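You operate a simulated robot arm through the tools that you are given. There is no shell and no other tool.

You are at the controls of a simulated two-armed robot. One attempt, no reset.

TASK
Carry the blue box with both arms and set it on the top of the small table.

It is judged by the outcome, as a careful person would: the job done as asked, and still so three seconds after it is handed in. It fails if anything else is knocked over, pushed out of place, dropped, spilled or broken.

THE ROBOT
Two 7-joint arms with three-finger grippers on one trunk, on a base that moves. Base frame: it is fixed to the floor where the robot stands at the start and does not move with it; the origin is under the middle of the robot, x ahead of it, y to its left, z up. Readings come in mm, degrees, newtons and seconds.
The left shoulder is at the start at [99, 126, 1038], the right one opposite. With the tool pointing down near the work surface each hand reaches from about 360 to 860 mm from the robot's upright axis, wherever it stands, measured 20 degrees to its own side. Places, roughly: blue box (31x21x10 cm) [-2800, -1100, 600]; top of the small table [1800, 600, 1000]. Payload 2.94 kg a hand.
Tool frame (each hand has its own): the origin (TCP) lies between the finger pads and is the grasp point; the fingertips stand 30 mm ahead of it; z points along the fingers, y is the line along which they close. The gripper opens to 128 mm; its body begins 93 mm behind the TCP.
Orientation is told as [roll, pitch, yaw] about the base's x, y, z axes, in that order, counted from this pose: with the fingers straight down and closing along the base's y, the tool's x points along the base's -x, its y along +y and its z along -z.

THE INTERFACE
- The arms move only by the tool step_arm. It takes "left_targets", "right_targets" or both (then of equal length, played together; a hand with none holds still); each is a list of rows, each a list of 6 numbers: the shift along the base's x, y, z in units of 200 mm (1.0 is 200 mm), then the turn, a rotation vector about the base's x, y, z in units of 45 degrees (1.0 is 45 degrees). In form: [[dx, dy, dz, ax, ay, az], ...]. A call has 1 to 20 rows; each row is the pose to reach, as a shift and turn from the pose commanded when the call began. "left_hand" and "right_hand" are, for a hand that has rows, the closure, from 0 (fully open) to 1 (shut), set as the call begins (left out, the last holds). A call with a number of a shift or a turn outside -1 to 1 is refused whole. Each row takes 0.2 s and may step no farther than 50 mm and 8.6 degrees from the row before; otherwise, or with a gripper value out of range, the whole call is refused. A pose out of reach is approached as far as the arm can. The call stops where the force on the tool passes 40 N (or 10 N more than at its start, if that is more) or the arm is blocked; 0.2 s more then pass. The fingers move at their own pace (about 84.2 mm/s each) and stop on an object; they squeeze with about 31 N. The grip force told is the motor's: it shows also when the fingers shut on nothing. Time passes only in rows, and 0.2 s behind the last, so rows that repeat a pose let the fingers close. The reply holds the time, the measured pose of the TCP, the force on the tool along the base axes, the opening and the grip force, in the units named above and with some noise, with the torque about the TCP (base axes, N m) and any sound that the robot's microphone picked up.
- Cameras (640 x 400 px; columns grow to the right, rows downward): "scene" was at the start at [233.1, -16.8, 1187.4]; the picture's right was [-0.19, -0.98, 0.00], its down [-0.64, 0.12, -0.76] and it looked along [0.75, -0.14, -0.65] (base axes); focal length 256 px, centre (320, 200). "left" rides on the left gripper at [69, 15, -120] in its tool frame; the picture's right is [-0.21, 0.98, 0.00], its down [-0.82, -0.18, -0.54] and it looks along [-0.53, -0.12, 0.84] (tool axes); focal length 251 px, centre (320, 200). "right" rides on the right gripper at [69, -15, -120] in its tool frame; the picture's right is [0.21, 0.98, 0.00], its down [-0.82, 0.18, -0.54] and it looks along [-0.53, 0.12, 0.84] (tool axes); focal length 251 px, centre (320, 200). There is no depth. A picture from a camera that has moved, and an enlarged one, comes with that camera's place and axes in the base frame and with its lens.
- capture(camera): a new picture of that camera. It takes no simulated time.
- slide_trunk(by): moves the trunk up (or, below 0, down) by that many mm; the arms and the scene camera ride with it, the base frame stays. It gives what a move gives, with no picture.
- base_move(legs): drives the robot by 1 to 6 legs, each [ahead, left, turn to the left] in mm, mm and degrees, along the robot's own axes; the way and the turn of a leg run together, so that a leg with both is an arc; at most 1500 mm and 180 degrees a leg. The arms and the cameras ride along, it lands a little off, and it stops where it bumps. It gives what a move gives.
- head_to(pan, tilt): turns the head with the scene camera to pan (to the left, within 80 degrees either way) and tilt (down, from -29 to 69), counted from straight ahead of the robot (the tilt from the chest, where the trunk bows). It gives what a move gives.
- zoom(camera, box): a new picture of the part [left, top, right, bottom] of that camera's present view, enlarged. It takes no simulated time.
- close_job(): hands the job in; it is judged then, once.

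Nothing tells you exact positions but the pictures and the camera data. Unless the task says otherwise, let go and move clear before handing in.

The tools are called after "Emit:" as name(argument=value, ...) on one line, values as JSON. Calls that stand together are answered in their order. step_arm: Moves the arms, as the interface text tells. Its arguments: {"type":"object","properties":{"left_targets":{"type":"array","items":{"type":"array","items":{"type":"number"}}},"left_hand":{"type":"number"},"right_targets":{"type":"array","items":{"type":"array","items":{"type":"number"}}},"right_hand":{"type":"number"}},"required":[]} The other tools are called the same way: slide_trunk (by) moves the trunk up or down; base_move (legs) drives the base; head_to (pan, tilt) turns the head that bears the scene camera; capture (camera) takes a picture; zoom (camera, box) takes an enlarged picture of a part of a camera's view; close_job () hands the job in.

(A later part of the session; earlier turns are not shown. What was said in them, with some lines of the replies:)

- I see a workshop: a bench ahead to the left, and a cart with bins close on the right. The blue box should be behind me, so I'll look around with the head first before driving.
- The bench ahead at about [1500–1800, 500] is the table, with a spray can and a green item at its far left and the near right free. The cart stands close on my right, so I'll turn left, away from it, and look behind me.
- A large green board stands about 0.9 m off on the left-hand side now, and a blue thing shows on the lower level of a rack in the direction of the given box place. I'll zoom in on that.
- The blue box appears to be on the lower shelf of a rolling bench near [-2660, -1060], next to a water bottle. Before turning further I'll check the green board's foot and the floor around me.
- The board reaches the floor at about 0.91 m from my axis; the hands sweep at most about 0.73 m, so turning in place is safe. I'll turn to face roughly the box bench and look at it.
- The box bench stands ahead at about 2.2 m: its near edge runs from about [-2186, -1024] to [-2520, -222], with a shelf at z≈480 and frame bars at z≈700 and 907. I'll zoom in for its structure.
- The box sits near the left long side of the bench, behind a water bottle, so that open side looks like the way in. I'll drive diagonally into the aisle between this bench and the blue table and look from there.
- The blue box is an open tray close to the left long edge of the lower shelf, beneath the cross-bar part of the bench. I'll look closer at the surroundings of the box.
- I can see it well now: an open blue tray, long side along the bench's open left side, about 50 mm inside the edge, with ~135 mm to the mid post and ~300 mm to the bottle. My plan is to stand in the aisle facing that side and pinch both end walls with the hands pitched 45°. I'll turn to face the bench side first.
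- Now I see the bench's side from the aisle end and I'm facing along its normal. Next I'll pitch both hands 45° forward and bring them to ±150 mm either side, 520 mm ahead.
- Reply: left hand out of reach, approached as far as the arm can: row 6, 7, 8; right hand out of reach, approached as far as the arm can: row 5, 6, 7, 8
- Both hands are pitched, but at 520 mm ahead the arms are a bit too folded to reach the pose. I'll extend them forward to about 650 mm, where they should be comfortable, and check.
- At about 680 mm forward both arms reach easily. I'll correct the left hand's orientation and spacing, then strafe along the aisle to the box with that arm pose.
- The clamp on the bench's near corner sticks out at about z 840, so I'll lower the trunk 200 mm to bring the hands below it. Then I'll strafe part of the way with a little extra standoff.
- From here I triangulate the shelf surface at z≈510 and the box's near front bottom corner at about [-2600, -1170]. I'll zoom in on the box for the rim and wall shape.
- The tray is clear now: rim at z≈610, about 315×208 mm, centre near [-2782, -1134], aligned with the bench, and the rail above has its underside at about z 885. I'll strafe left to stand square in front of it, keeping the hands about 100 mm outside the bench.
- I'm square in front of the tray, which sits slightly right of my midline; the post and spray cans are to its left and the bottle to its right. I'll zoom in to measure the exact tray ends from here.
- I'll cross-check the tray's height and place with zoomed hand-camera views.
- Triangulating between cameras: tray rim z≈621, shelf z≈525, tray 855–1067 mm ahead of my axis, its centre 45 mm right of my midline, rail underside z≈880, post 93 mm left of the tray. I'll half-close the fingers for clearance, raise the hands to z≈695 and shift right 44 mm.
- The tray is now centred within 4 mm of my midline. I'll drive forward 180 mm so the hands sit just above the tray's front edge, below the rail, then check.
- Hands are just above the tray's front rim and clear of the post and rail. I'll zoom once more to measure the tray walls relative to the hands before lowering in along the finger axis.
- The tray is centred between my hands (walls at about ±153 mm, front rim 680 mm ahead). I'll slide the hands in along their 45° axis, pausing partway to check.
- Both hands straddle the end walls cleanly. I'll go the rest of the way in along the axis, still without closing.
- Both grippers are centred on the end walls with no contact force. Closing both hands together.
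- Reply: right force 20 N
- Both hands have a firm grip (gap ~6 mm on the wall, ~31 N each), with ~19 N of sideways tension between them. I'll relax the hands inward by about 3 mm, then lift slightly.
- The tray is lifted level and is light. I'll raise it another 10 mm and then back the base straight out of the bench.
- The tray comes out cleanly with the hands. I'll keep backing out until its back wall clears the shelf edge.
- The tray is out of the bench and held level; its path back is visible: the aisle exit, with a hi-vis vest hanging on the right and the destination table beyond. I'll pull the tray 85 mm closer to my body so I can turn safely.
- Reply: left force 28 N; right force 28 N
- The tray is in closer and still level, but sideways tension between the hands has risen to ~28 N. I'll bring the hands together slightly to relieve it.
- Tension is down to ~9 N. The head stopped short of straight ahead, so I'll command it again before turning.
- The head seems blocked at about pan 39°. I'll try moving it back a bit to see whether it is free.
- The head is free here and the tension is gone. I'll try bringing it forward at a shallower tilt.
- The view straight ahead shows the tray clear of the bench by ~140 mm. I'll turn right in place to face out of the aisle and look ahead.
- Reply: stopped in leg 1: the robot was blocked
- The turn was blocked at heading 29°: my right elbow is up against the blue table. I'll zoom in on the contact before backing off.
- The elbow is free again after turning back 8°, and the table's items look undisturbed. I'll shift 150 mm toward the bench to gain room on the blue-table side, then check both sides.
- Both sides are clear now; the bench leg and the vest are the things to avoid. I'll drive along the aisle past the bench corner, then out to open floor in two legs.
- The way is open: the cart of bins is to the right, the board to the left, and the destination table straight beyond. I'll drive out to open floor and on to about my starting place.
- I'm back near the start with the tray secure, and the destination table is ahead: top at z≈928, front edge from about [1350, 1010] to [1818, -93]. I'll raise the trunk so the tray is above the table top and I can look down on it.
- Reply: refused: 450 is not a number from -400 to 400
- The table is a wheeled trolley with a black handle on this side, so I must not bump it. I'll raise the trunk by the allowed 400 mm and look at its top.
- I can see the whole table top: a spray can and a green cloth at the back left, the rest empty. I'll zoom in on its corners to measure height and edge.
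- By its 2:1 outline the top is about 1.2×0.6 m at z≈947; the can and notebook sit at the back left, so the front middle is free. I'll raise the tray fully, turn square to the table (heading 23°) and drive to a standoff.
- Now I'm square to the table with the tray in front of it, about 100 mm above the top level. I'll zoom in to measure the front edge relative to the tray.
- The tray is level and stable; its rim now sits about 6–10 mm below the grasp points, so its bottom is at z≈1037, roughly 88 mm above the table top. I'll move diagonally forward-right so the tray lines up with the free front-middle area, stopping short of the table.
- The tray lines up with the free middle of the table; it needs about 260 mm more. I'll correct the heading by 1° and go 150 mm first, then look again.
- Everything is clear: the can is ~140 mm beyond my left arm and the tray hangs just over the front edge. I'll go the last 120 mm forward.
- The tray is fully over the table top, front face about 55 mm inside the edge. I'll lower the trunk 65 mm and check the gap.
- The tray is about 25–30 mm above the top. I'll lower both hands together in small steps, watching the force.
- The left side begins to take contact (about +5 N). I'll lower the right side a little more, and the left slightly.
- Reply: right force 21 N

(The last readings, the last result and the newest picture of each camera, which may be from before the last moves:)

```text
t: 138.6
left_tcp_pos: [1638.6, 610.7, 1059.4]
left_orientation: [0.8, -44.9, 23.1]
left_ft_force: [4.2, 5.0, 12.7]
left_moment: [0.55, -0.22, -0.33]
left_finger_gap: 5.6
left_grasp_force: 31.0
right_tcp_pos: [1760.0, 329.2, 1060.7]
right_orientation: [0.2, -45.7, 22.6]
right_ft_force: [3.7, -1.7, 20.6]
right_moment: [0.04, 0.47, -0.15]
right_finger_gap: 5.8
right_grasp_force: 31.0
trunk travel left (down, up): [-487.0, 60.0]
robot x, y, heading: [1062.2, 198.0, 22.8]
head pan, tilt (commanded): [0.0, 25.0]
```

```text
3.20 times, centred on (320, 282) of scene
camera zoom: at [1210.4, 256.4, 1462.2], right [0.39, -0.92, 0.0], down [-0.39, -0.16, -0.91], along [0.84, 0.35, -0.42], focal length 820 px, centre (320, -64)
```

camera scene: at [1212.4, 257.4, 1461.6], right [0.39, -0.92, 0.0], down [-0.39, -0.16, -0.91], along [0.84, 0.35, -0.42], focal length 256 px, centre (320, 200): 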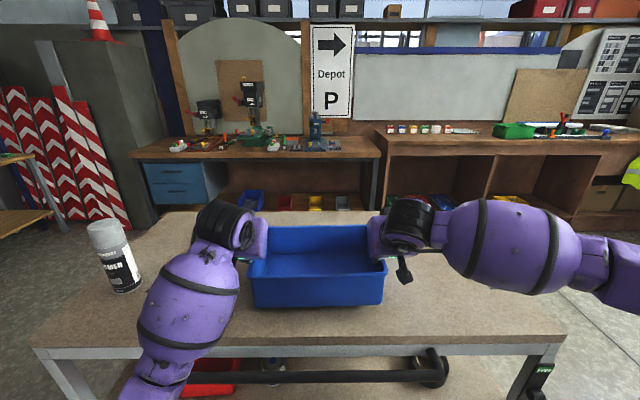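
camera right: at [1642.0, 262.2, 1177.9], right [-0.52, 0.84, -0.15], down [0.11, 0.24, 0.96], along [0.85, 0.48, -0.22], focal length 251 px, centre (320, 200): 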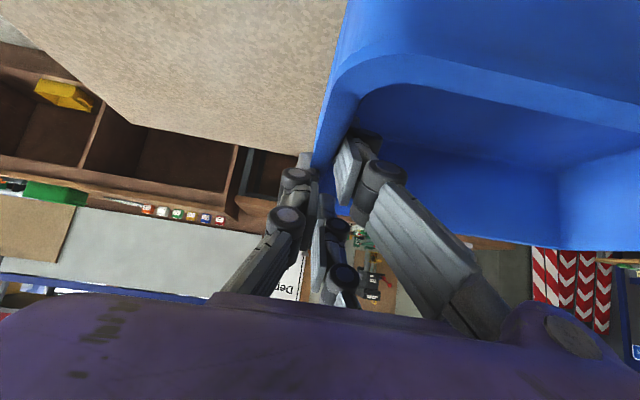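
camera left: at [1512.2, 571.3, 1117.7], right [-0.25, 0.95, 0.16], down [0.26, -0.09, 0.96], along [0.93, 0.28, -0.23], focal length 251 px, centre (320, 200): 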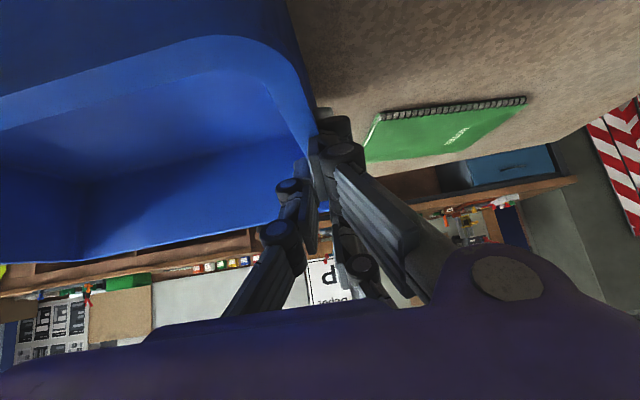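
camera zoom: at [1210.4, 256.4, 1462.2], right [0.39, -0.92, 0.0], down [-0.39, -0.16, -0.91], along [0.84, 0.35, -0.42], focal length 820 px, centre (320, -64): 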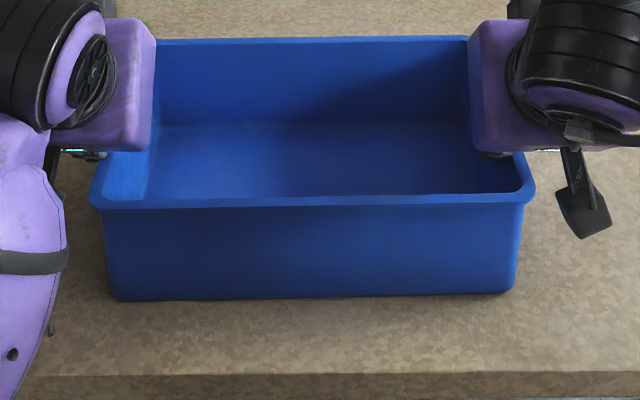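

The tray is now firmly down on the table (12–20 N on each hand). I'll take off the excess press, then open the hands gently.

Emit:
step_arm(left_targets=[[0, 0, 0.003, 0, 0, 0], [0, 0, 0.005, 0, 0, 0], [0, 0, 0.005, 0, 0, 0]], right_targets=[[0, 0, 0.005, 0, 0, 0], [0, 0, 0.01, 0, 0, 0], [0, 0, 0.01, 0, 0, 0]])

```text
t: 139.4
left_tcp_pos: [1638.3, 609.8, 1061.1]
left_orientation: [0.9, -44.8, 23.1]
left_ft_force: [-5.1, 1.4, 23.5]
left_moment: [0.63, -0.03, -0.45]
left_finger_gap: 5.8
left_grasp_force: 30.9
right_tcp_pos: [1758.7, 328.9, 1059.2]
right_orientation: [0.3, -45.6, 22.6]
right_ft_force: [10.9, 2.2, 14.6]
right_moment: [0.68, -0.69, -0.36]
right_finger_gap: 5.9
right_grasp_force: 30.8
trunk travel left (down, up): [-487.0, 60.0]
robot x, y, heading: [1067.2, 193.9, 23.0]
head pan, tilt (commanded): [0.0, 25.0]
```

The push on the left is still 23 N, so I'll ease both hands up another 2 mm or so and let it settle.

Emit:
step_arm(left_targets=[[0, 0, 0.006, 0, 0, 0], [0, 0, 0.012, 0, 0, 0], [0, 0, 0.012, 0, 0, 0], [0, 0, 0.012, 0, 0, 0]], right_targets=[[0, 0, 0.004, 0, 0, 0], [0, 0, 0.008, 0, 0, 0], [0, 0, 0.008, 0, 0, 0], [0, 0, 0.008, 0, 0, 0]])

Emit:
zoom(camera="scene", box=[220, 220, 420, 345])

```text
t: 140.4
left_tcp_pos: [1637.2, 609.6, 1059.3]
left_orientation: [0.7, -44.5, 23.1]
left_ft_force: [1.1, 3.6, 12.3]
left_moment: [0.71, -0.35, -0.42]
left_finger_gap: 5.8
left_grasp_force: 31.1
right_tcp_pos: [1758.6, 328.5, 1059.9]
right_orientation: [0.1, -45.4, 22.8]
right_ft_force: [3.3, -1.9, 14.7]
right_moment: [0.58, -0.52, -0.31]
right_finger_gap: 5.8
right_grasp_force: 31.0
trunk travel left (down, up): [-487.0, 60.0]
robot x, y, heading: [1064.9, 196.0, 22.8]
head pan, tilt (commanded): [0.0, 25.0]
```

```text
3.20 times, centred on (320, 282) of scene
camera zoom: at [1210.5, 256.4, 1461.6], right [0.39, -0.92, 0.0], down [-0.39, -0.16, -0.91], along [0.84, 0.35, -0.42], focal length 820 px, centre (320, -64)
```

zoom: 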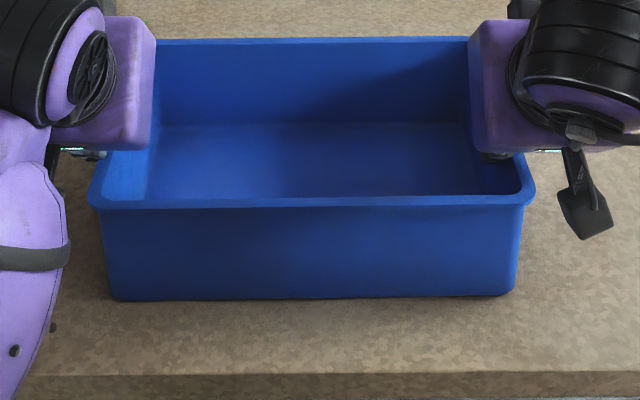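

The load is moderate (12–15 N) and the tray sits flat. Opening both hands partway now.

Emit:
step_arm(left_targets=[[0, 0, 0, 0, 0, 0], [0, 0, 0, 0, 0, 0], [0, 0, 0, 0, 0, 0], [0, 0, 0, 0, 0, 0]], right_targets=[[0, 0, 0, 0, 0, 0], [0, 0, 0, 0, 0, 0], [0, 0, 0, 0, 0, 0], [0, 0, 0, 0, 0, 0]], left_hand=0.5, right_hand=0.5)

Emit:
capture(camera="left")

Emit:
capture(camera="right")

Emit:
zoom(camera="scene", box=[200, 210, 440, 360])

```text
t: 141.4
left_tcp_pos: [1639.7, 610.5, 1059.9]
left_orientation: [0.8, -44.5, 23.2]
left_ft_force: [-0.3, 0.0, 0.0]
left_moment: [-0.02, -0.01, 0.02]
left_finger_gap: 63.8
left_grasp_force: 0.0
right_tcp_pos: [1758.5, 329.0, 1059.4]
right_orientation: [0.2, -45.3, 22.7]
right_ft_force: [0.4, 0.0, 0.2]
right_moment: [0.01, 0.01, -0.02]
right_finger_gap: 63.8
right_grasp_force: 0.0
trunk travel left (down, up): [-487.0, 60.0]
robot x, y, heading: [1062.9, 195.6, 22.3]
head pan, tilt (commanded): [0.0, 25.0]
```

```text
taken
camera left: at [1512.5, 571.5, 1097.8], right [-0.25, 0.95, 0.16], down [0.27, -0.09, 0.96], along [0.93, 0.28, -0.23], focal length 251 px, centre (320, 200)
```

left: 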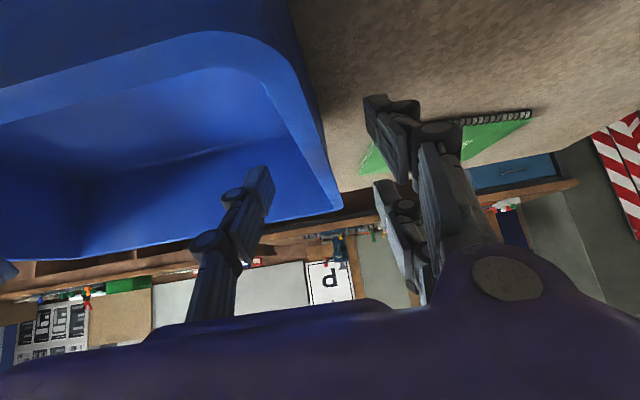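

```text
taken
camera right: at [1642.1, 262.3, 1094.4], right [-0.52, 0.84, -0.15], down [0.11, 0.24, 0.96], along [0.85, 0.48, -0.22], focal length 251 px, centre (320, 200)
```

right: 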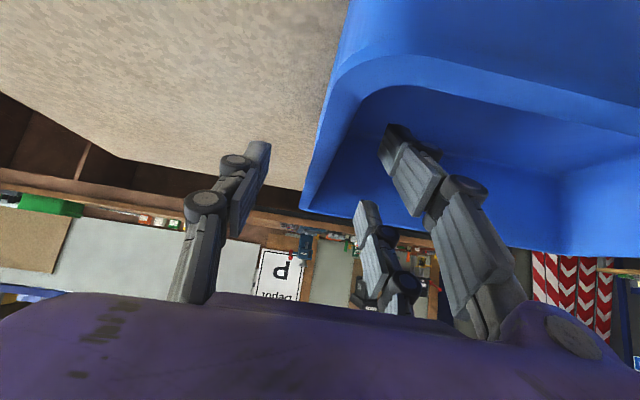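

```text
2.67 times, centred on (320, 285) of scene
camera zoom: at [1212.5, 257.4, 1461.4], right [0.39, -0.92, 0.0], down [-0.39, -0.16, -0.91], along [0.84, 0.35, -0.42], focal length 683 px, centre (320, -27)
```

zoom: 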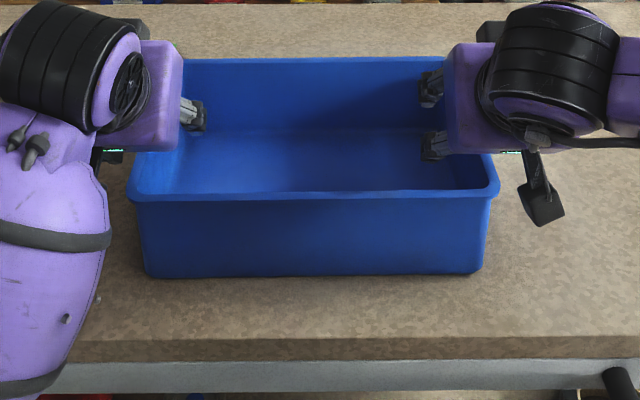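

The tray is released and sitting flat on the table. I'll raise the hands straight up clear of the rim, then back away.

Emit:
step_arm(left_targets=[[0, 0, 0.1, 0, 0, 0], [0, 0, 0.2, 0, 0, 0], [0, 0, 0.3, 0, 0, 0], [0, 0, 0.4, 0, 0, 0], [0, 0, 0.5, 0, 0, 0], [0, 0, 0.6, 0, 0, 0]], right_targets=[[0, 0, 0.1, 0, 0, 0], [0, 0, 0.2, 0, 0, 0], [0, 0, 0.3, 0, 0, 0], [0, 0, 0.4, 0, 0, 0], [0, 0, 0.5, 0, 0, 0], [0, 0, 0.6, 0, 0, 0]])

Emit:
capture(camera="scene")

Emit:
capture(camera="left")

```text
t: 142.8
left_tcp_pos: [1639.1, 611.2, 1181.3]
left_orientation: [0.8, -44.5, 23.1]
left_ft_force: [0.5, -0.2, 0.2]
left_moment: [-0.03, -0.01, 0.01]
left_finger_gap: 64.3
left_grasp_force: 0.0
right_tcp_pos: [1759.6, 331.5, 1180.2]
right_orientation: [0.3, -45.3, 22.7]
right_ft_force: [0.1, 0.1, 0.2]
right_moment: [0.01, 0.0, -0.03]
right_finger_gap: 64.2
right_grasp_force: 0.0
trunk travel left (down, up): [-487.0, 60.0]
robot x, y, heading: [1063.1, 195.9, 22.8]
head pan, tilt (commanded): [0.0, 25.0]
```

```text
taken
camera scene: at [1212.4, 257.3, 1461.5], right [0.39, -0.92, 0.0], down [-0.39, -0.16, -0.91], along [0.84, 0.35, -0.42], focal length 256 px, centre (320, 200)
```

scene: 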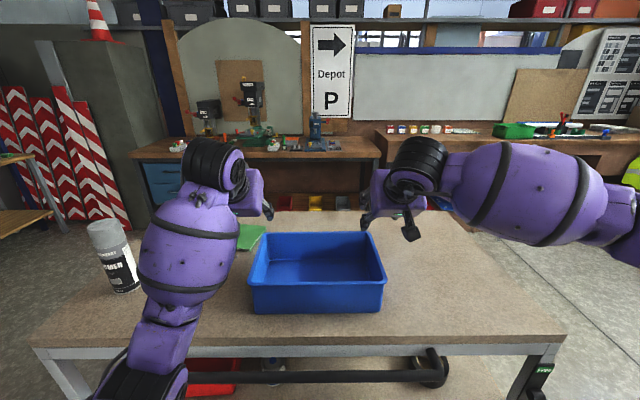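

```text
taken
camera left: at [1511.9, 570.5, 1219.0], right [-0.25, 0.95, 0.16], down [0.27, -0.09, 0.96], along [0.93, 0.28, -0.23], focal length 251 px, centre (320, 200)
```

left: 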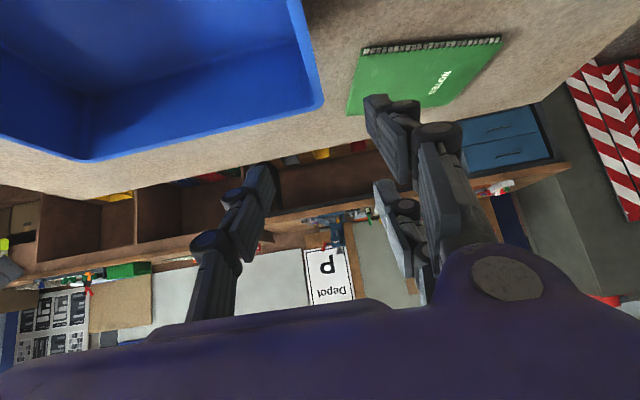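

Both hands are clear above the tray. I'll back straight off the table along the way I came.

Emit:
base_move(legs=[[-280, 0, 0]])

Emit:
capture(camera="scene")

Emit:
zoom(camera="scene", box=[140, 170, 500, 395])

```text
t: 144.8
left_tcp_pos: [1378.7, 500.1, 1180.2]
left_orientation: [0.8, -44.5, 23.0]
left_ft_force: [-0.6, -0.6, -0.5]
left_moment: [0.04, -0.02, 0.02]
left_finger_gap: 63.8
left_grasp_force: 0.1
right_tcp_pos: [1498.7, 221.5, 1179.0]
right_orientation: [0.2, -45.3, 22.7]
right_ft_force: [0.6, 0.7, 0.7]
right_moment: [0.0, 0.01, 0.0]
right_finger_gap: 63.8
right_grasp_force: 0.1
trunk travel left (down, up): [-487.0, 60.0]
robot x, y, heading: [803.4, 83.8, 22.5]
head pan, tilt (commanded): [0.0, 25.0]
```

```text
taken
camera scene: at [950.8, 147.6, 1461.3], right [0.39, -0.92, 0.0], down [-0.39, -0.16, -0.91], along [0.84, 0.35, -0.42], focal length 256 px, centre (320, 200)
```

scene: 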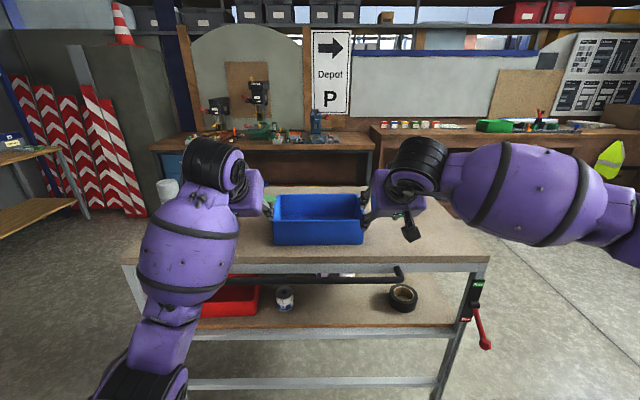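

```text
1.78 times, centred on (320, 282) of scene
camera zoom: at [950.8, 147.6, 1461.3], right [0.39, -0.92, 0.0], down [-0.39, -0.16, -0.91], along [0.84, 0.35, -0.42], focal length 455 px, centre (320, 53)
```

zoom: 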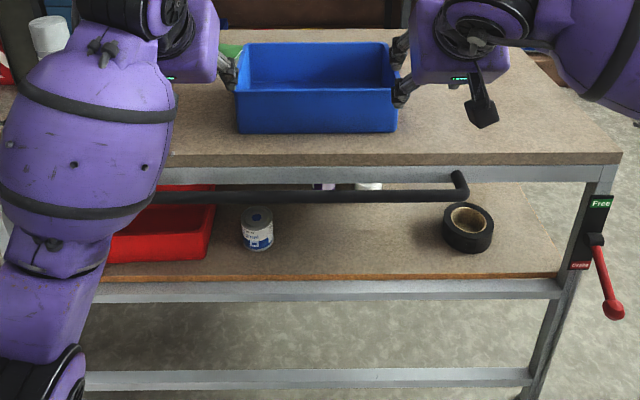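

The blue tray rests flat on the table top, clear of the can and notebook, and both hands are open and well away from it. The robot's turn in the aisle was blocked once when my right elbow met the blue table; no sound was reported and its items looked undisturbed afterwards. I'm handing the job in now.

Emit:
close_job()

```text
The job is handed in.
```

The blue box is on top of the small table, set down flat near the front middle. It is clear of the spray can and the notebook. Both arms carried it from the other bench's lower shelf. I then opened both hands, raised them clear and backed away before handing in.

- **Bump on the way:** while I was turning in the aisle, the robot was blocked once, apparently by the right elbow meeting the blue table. I turned back straight away. No sound was reported, and the items I could see on that table looked undisturbed, though I didn't go back to check it closely.
- **Box in the grip:** the box slid about 20 mm down in the fingers when I pulled it off the shelf. It didn't slip any further after that.
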